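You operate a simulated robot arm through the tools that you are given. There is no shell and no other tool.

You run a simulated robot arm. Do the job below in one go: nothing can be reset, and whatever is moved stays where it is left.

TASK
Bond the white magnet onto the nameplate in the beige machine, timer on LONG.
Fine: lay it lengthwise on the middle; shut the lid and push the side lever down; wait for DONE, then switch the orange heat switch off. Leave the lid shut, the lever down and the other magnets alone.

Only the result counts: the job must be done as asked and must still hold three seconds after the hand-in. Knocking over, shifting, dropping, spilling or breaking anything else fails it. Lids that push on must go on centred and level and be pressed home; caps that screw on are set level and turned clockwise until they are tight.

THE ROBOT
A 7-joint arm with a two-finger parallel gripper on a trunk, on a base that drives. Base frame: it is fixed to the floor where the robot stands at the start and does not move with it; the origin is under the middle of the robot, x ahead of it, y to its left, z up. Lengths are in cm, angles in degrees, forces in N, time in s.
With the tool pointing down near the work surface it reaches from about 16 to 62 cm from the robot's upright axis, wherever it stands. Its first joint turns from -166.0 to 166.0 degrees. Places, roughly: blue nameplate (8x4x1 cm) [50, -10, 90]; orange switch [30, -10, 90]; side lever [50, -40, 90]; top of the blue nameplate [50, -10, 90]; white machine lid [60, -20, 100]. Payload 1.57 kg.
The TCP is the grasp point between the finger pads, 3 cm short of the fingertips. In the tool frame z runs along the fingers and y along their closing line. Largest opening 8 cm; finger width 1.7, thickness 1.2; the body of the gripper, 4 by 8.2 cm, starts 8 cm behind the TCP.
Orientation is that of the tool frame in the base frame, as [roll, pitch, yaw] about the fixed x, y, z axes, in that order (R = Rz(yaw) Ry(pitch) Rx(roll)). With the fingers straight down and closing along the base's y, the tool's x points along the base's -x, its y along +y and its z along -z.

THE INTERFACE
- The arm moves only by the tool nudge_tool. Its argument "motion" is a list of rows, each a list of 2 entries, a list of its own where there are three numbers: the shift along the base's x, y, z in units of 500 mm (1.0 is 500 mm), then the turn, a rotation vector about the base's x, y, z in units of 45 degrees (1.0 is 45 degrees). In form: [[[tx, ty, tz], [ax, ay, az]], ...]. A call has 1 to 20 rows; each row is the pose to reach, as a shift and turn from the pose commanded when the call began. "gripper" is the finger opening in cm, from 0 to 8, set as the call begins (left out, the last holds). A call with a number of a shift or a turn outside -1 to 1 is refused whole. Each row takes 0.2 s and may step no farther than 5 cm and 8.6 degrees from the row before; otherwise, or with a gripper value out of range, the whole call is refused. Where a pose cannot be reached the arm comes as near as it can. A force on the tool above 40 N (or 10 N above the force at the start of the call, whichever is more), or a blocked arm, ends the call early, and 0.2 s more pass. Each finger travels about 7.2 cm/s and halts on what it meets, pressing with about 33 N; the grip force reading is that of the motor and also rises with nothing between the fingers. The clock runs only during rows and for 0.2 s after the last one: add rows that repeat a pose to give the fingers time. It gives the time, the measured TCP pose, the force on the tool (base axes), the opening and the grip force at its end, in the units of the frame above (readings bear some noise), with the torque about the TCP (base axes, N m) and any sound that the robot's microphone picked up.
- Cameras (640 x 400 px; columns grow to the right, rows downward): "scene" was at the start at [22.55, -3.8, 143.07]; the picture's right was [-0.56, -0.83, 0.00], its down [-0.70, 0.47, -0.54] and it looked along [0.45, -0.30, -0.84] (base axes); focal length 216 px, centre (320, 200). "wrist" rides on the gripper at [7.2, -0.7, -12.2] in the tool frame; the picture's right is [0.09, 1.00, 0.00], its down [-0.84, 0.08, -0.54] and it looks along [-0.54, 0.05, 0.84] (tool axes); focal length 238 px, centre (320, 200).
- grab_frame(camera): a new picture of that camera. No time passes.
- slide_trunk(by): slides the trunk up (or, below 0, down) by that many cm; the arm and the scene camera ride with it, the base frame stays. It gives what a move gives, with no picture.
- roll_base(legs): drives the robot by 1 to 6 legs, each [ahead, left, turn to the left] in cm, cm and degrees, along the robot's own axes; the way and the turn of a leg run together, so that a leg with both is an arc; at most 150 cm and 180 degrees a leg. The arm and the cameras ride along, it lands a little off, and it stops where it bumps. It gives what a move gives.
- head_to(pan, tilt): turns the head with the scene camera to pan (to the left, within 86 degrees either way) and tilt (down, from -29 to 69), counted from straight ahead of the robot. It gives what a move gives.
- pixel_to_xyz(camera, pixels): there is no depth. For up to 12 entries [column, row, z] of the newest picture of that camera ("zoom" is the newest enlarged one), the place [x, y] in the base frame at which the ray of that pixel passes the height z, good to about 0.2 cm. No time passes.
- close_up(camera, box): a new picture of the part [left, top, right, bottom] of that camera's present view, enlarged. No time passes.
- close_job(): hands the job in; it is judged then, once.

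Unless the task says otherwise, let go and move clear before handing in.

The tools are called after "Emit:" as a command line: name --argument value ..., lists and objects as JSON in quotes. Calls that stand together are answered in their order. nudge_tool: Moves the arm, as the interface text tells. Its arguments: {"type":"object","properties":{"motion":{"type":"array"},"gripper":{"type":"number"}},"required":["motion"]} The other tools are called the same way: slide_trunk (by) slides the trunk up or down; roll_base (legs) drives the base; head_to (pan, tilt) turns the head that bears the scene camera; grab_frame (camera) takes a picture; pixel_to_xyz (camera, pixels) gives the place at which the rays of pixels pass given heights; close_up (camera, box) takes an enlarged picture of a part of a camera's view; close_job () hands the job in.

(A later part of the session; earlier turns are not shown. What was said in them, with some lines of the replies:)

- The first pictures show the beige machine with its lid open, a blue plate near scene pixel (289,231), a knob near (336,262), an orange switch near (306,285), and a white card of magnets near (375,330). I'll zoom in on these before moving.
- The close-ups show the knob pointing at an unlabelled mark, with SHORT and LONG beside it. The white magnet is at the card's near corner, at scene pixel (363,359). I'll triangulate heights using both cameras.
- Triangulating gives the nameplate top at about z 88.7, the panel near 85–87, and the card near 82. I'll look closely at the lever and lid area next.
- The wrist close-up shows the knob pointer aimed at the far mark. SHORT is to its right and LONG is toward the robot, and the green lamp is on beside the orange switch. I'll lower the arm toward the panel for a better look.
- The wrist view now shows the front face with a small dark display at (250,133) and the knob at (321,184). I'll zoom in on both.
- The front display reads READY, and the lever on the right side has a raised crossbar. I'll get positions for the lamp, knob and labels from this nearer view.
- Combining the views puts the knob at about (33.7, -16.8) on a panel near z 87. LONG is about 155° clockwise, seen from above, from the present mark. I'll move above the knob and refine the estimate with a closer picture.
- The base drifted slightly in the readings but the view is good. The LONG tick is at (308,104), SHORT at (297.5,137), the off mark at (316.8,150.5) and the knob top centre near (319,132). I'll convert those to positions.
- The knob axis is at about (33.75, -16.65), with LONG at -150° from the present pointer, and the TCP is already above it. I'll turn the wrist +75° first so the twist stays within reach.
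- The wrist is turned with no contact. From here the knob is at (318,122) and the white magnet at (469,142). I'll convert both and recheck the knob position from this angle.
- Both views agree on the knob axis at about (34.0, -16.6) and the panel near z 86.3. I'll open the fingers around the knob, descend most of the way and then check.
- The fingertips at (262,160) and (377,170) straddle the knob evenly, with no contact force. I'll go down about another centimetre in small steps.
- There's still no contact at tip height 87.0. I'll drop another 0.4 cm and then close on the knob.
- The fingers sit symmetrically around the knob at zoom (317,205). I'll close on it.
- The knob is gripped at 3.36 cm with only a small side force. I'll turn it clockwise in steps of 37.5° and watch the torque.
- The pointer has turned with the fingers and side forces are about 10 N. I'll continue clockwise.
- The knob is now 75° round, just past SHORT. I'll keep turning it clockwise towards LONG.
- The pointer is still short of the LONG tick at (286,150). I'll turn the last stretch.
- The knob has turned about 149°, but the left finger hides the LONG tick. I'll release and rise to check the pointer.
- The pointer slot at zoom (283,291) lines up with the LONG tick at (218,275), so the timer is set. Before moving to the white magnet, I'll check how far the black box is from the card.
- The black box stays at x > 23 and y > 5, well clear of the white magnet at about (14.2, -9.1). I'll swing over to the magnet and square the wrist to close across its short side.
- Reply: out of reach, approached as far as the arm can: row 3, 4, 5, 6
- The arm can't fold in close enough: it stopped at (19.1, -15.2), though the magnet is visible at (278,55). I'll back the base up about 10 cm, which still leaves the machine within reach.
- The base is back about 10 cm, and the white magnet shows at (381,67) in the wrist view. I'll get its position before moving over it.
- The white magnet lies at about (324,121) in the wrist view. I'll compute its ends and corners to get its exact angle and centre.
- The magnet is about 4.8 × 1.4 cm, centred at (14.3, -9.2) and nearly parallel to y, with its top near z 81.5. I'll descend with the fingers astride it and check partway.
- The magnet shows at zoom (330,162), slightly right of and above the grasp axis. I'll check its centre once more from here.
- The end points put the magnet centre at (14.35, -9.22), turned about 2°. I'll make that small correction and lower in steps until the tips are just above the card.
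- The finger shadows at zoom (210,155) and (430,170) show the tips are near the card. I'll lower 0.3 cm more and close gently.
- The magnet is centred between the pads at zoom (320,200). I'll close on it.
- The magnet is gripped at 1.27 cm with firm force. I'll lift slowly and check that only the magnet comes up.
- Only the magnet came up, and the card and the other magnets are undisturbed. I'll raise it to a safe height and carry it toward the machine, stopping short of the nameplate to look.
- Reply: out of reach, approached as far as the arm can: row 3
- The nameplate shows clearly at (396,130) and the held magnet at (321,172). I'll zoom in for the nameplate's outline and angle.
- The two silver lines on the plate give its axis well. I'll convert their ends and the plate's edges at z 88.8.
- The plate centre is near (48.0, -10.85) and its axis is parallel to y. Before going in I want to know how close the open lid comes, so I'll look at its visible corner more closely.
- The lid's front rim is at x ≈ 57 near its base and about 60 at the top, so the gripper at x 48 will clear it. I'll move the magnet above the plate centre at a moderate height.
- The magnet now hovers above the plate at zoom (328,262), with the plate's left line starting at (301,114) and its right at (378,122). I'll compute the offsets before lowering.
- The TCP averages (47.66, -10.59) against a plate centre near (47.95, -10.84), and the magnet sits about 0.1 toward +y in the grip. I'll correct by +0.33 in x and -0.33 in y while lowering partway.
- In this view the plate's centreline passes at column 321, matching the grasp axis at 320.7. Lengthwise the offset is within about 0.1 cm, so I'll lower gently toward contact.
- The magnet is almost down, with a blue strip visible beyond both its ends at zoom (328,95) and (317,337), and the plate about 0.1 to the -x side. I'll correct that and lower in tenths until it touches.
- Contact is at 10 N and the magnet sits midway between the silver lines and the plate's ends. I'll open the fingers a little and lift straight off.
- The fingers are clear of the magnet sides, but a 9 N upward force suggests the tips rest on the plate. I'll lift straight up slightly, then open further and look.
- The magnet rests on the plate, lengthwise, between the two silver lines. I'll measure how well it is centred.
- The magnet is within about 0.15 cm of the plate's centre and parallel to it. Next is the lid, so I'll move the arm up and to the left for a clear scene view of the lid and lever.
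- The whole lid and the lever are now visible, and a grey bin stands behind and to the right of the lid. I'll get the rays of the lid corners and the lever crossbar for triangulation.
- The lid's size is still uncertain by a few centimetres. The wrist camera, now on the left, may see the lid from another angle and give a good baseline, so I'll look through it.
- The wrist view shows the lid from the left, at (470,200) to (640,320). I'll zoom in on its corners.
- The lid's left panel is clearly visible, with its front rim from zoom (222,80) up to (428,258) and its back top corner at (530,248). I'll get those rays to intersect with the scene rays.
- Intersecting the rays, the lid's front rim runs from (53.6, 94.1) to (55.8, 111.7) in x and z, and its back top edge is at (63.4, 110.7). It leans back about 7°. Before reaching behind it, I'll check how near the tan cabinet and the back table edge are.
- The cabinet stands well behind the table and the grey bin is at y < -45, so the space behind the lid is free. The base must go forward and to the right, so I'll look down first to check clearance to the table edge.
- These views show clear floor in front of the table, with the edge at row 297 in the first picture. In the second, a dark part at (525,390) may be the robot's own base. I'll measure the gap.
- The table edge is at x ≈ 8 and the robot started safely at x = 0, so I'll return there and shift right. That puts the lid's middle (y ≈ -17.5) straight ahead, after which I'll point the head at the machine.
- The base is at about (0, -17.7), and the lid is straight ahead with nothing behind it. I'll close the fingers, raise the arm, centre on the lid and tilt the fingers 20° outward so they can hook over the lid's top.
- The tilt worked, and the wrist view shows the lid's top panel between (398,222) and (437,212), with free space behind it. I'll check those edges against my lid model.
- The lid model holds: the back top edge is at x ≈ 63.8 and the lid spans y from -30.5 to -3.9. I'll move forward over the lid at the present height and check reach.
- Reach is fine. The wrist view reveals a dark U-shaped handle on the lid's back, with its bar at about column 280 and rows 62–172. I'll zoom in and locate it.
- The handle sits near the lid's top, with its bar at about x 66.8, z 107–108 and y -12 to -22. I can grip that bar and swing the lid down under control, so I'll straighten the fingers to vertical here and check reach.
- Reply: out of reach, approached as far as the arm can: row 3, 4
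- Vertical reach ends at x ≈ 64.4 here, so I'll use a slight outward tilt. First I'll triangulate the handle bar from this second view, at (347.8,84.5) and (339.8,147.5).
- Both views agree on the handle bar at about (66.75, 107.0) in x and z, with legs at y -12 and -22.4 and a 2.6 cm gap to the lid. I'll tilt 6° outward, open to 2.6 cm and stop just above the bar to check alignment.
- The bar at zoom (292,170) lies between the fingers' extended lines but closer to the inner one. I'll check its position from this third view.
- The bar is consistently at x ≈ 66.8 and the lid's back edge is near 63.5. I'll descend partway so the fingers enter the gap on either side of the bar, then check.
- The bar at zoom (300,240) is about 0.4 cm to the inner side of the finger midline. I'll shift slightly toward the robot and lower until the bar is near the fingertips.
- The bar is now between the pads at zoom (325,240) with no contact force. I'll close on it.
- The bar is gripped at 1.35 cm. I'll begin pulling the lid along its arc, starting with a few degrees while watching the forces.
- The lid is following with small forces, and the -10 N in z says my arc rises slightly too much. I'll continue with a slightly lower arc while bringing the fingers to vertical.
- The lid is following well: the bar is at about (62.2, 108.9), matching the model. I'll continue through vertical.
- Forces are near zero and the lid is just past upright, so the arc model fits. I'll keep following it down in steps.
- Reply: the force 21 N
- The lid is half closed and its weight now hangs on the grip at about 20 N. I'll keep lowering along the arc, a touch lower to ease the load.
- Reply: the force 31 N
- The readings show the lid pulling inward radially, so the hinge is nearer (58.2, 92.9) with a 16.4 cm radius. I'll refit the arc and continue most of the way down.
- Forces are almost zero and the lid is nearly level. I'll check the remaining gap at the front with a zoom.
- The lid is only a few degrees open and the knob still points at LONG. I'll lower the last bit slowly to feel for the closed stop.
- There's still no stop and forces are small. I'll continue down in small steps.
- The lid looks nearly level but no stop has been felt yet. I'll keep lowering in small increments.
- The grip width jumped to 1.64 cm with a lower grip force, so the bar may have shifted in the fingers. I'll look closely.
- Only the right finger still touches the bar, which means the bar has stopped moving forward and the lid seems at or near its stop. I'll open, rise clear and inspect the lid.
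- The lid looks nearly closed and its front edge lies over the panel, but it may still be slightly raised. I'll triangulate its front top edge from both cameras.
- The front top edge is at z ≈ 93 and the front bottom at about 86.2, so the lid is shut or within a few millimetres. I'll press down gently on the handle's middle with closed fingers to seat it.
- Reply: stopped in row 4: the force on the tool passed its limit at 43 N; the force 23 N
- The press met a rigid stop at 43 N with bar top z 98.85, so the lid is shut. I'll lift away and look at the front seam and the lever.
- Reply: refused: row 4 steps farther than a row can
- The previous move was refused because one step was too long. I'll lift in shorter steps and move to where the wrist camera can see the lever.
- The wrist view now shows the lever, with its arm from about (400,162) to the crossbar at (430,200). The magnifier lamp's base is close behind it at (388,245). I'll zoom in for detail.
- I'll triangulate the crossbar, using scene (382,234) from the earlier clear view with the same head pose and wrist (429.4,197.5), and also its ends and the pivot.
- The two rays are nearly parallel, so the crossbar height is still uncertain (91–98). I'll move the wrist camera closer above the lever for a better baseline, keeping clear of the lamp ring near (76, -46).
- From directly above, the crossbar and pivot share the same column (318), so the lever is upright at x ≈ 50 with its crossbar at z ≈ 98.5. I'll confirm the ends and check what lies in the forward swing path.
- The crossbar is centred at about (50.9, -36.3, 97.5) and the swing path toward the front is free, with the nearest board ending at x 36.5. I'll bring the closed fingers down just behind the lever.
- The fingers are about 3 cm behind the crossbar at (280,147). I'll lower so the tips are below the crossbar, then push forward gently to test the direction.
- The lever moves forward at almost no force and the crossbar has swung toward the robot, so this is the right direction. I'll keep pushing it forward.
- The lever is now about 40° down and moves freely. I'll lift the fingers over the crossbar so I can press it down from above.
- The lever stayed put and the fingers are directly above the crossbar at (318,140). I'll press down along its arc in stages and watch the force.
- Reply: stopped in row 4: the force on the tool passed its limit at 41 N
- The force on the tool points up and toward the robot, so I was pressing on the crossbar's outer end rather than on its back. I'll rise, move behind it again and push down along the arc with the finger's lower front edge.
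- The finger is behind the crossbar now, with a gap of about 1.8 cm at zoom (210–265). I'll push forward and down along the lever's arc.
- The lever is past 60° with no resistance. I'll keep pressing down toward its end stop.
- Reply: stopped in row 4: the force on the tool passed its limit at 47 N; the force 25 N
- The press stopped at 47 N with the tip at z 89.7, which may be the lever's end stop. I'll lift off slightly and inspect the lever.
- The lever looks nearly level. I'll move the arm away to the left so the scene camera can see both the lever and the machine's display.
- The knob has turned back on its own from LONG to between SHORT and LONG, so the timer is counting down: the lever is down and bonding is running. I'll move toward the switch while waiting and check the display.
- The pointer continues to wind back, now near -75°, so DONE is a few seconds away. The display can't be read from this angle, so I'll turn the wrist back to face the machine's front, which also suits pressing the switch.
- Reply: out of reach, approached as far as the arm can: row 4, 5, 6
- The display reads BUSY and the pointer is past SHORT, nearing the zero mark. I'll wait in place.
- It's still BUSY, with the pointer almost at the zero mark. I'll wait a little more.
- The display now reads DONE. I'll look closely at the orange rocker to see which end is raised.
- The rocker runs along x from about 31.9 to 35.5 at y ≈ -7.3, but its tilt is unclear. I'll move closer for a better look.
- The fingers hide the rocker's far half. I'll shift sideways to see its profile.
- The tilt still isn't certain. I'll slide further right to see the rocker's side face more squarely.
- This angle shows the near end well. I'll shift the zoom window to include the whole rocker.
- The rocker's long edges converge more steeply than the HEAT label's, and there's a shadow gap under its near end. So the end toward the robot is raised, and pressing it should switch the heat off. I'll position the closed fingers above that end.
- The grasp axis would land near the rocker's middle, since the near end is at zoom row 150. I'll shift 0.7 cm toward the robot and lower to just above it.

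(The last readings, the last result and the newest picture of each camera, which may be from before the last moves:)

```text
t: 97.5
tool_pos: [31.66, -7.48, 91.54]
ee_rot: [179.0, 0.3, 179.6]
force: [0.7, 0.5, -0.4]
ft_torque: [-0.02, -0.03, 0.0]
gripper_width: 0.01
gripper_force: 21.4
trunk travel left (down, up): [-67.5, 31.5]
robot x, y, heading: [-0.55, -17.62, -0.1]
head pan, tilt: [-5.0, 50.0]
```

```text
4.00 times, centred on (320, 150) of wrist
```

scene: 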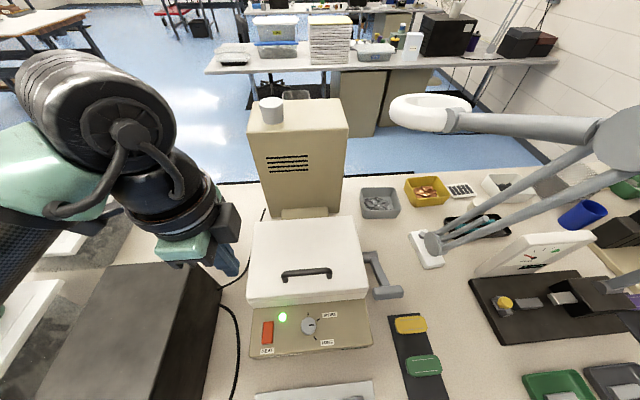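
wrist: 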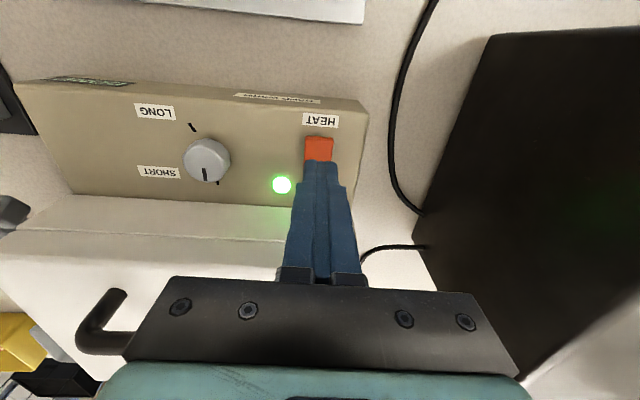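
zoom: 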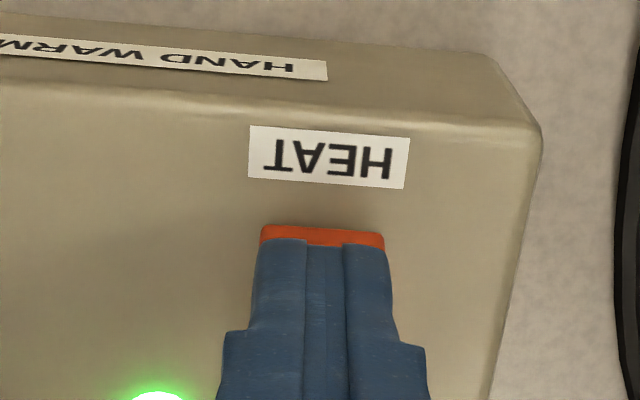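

The tip is now over the rocker's near end, about 0.6 cm in from its edge. I'll press down slowly.

Emit:
nudge_tool --motion '[[[0, 0, -0.006], [0, 0, 0]], [[0, 0, -0.012], [0, 0, 0]], [[0, 0, -0.018], [0, 0, 0]], [[0, 0, -0.022], [0, 0, 0]], [[0, 0, -0.026], [0, 0, 0]]]'

Emit:
grab_frame --camera "wrist"

Emit:
close_up --camera "wrist" --box '[270, 110, 370, 210]'

```text
t: 98.7
tool_pos: [31.67, -7.59, 90.37]
ee_rot: [179.0, 0.3, 179.8]
force: [-0.4, -0.2, 0.1]
ft_torque: [-0.02, 0.0, -0.01]
gripper_width: 0.0
gripper_force: 20.9
trunk travel left (down, up): [-67.5, 31.5]
robot x, y, heading: [-0.36, -17.85, 0.1]
head pan, tilt: [-5.0, 50.0]
```

```text
taken
```

wrist: 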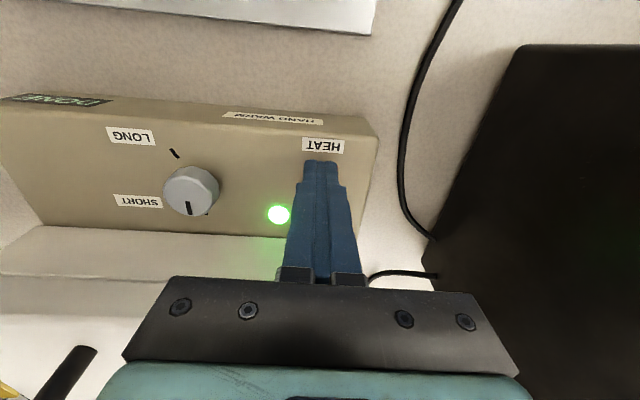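

```text
4.00 times, centred on (320, 160) of wrist
```

zoom: 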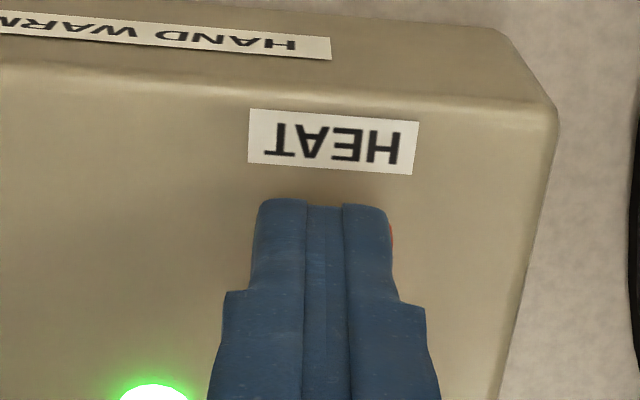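

There's no contact yet at tip z 87.4. I'll continue lowering in small steps.

Emit:
nudge_tool --motion '[[[0, 0, -0.003], [0, 0, 0]], [[0, 0, -0.006], [0, 0, 0]], [[0, 0, -0.009], [0, 0, 0]], [[0, 0, -0.012], [0, 0, 0]]]'

Emit:
grab_frame --camera "wrist"

```text
t: 99.7
tool_pos: [31.78, -7.51, 89.8]
ee_rot: [178.9, 0.5, 179.7]
force: [-1.6, 0.7, 10.1]
ft_torque: [-0.04, -0.06, 0.02]
gripper_width: 0.01
gripper_force: 21.4
trunk travel left (down, up): [-67.5, 31.5]
robot x, y, heading: [-0.39, -17.42, -0.0]
head pan, tilt: [-5.0, 50.0]
```

```text
taken
```

wrist: 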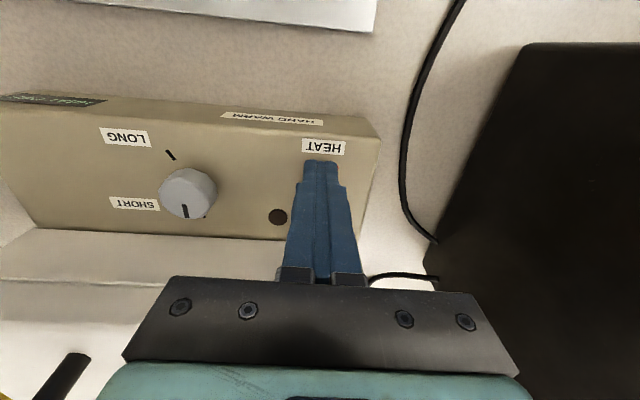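

The lamp at (277,217) has gone dark, so the heat is off. I'll lift straight up and confirm the switch, display, lid and lever.

Emit:
nudge_tool --motion '[[[0, 0, 0.02], [0, 0, 0]], [[0, 0, 0.1], [0, 0, 0]], [[0, 0, 0.18], [0, 0, 0]], [[0, -0.02, 0.26], [0, 0, 0]], [[0, -0.06, 0.3], [0, 0, 0]], [[0, -0.06, 0.3], [0, 0, 0]]]'

Emit:
grab_frame --camera "wrist"

Emit:
close_up --camera "wrist" --box '[180, 80, 420, 220]'

Emit:
grab_frame --camera "scene"

```text
t: 101.1
tool_pos: [31.57, -10.31, 104.8]
ee_rot: [178.9, 0.5, 179.7]
force: [0.3, 0.0, -0.2]
ft_torque: [0.0, 0.04, 0.02]
gripper_width: 0.01
gripper_force: 21.3
trunk travel left (down, up): [-67.5, 31.5]
robot x, y, heading: [-0.33, -17.62, 0.2]
head pan, tilt: [-5.0, 50.0]
```

```text
taken
```

wrist: 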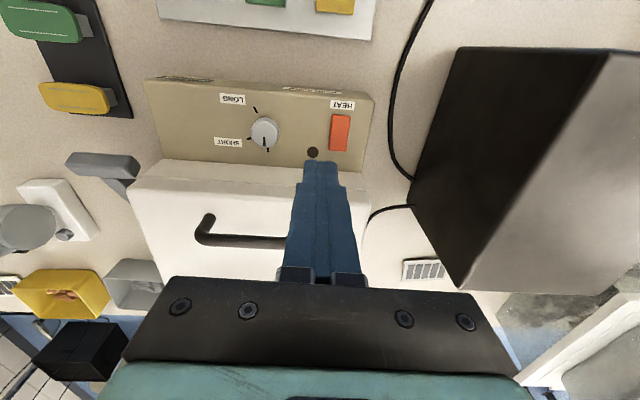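

```text
2.67 times, centred on (300, 150) of wrist
```

zoom: 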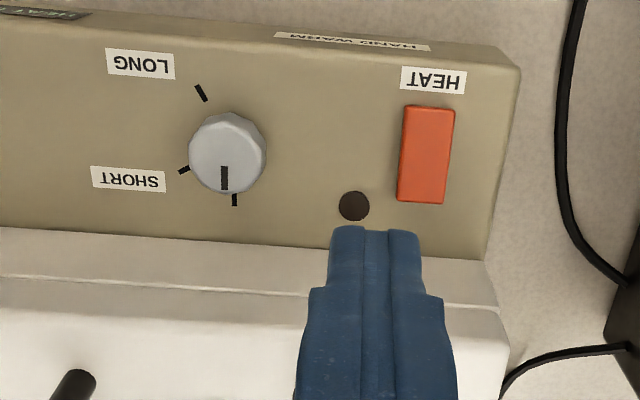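

```text
taken
```

scene: 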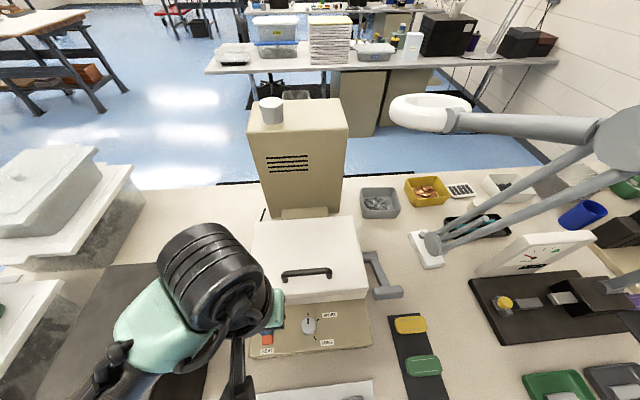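

The rocker has tipped, the lamp is dark, the lid is shut and the lever is still down. I'll read the display and check the lever once more.

Emit:
close_up --camera "wrist" --box '[130, 60, 250, 110]'

Emit:
close_up --camera "scene" --box '[240, 200, 450, 360]'

Emit:
close_up --camera "wrist" --box '[20, 120, 260, 280]'

```text
5.33 times, centred on (190, 85) of wrist
```

zoom: 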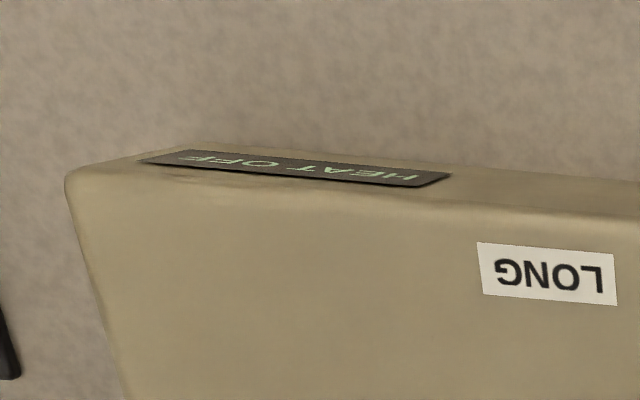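

```text
2.50 times, centred on (345, 280) of scene
```

zoom: 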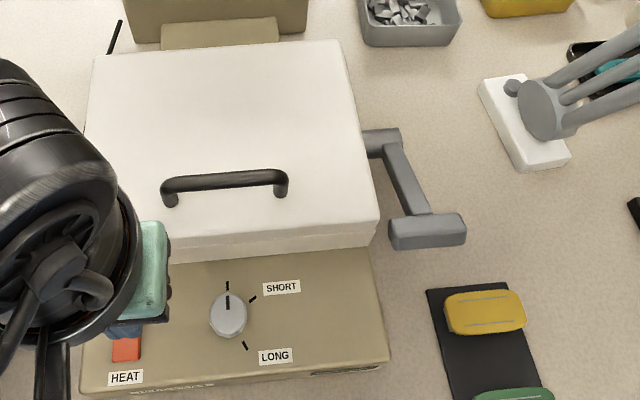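

```text
2.50 times, centred on (140, 200) of wrist
```

zoom: 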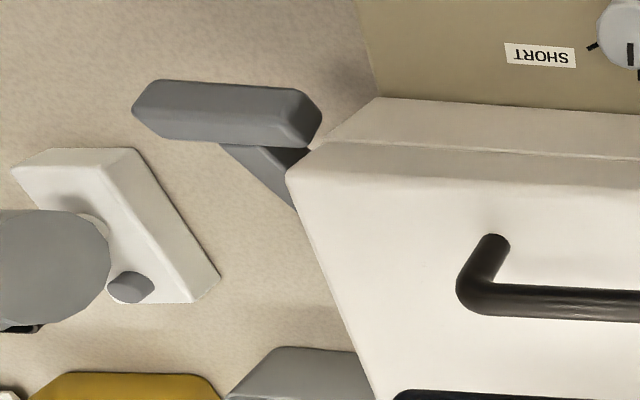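

The display reads HEAT OFF after having shown DONE. The lid is shut, the lever is down, the card's other magnets are untouched and the gripper is clear, so I'm handing the job in.

Emit:
close_job

```text
The job is handed in.
```

The white magnet went through the full LONG bonding cycle on the blue nameplate, and the job is handed in. I couldn't see the bonded magnet afterwards because the lid stays shut.

- **Placement:** I laid the magnet lengthwise on the plate, within about 0.15 cm of the middle.
- **Cycle:** I set the timer to LONG, shut the lid and pushed the side lever down. The display went from BUSY to DONE after about 10 seconds.
- **Heat:** I pressed the orange switch after DONE. The lamp went dark and the display read HEAT OFF.
- **Left as asked:** At the last look the lid was shut and the lever was down. I did not touch the other magnets.

The lever stopped a little short of horizontal at a firm resistance, and the cycle ran from there.
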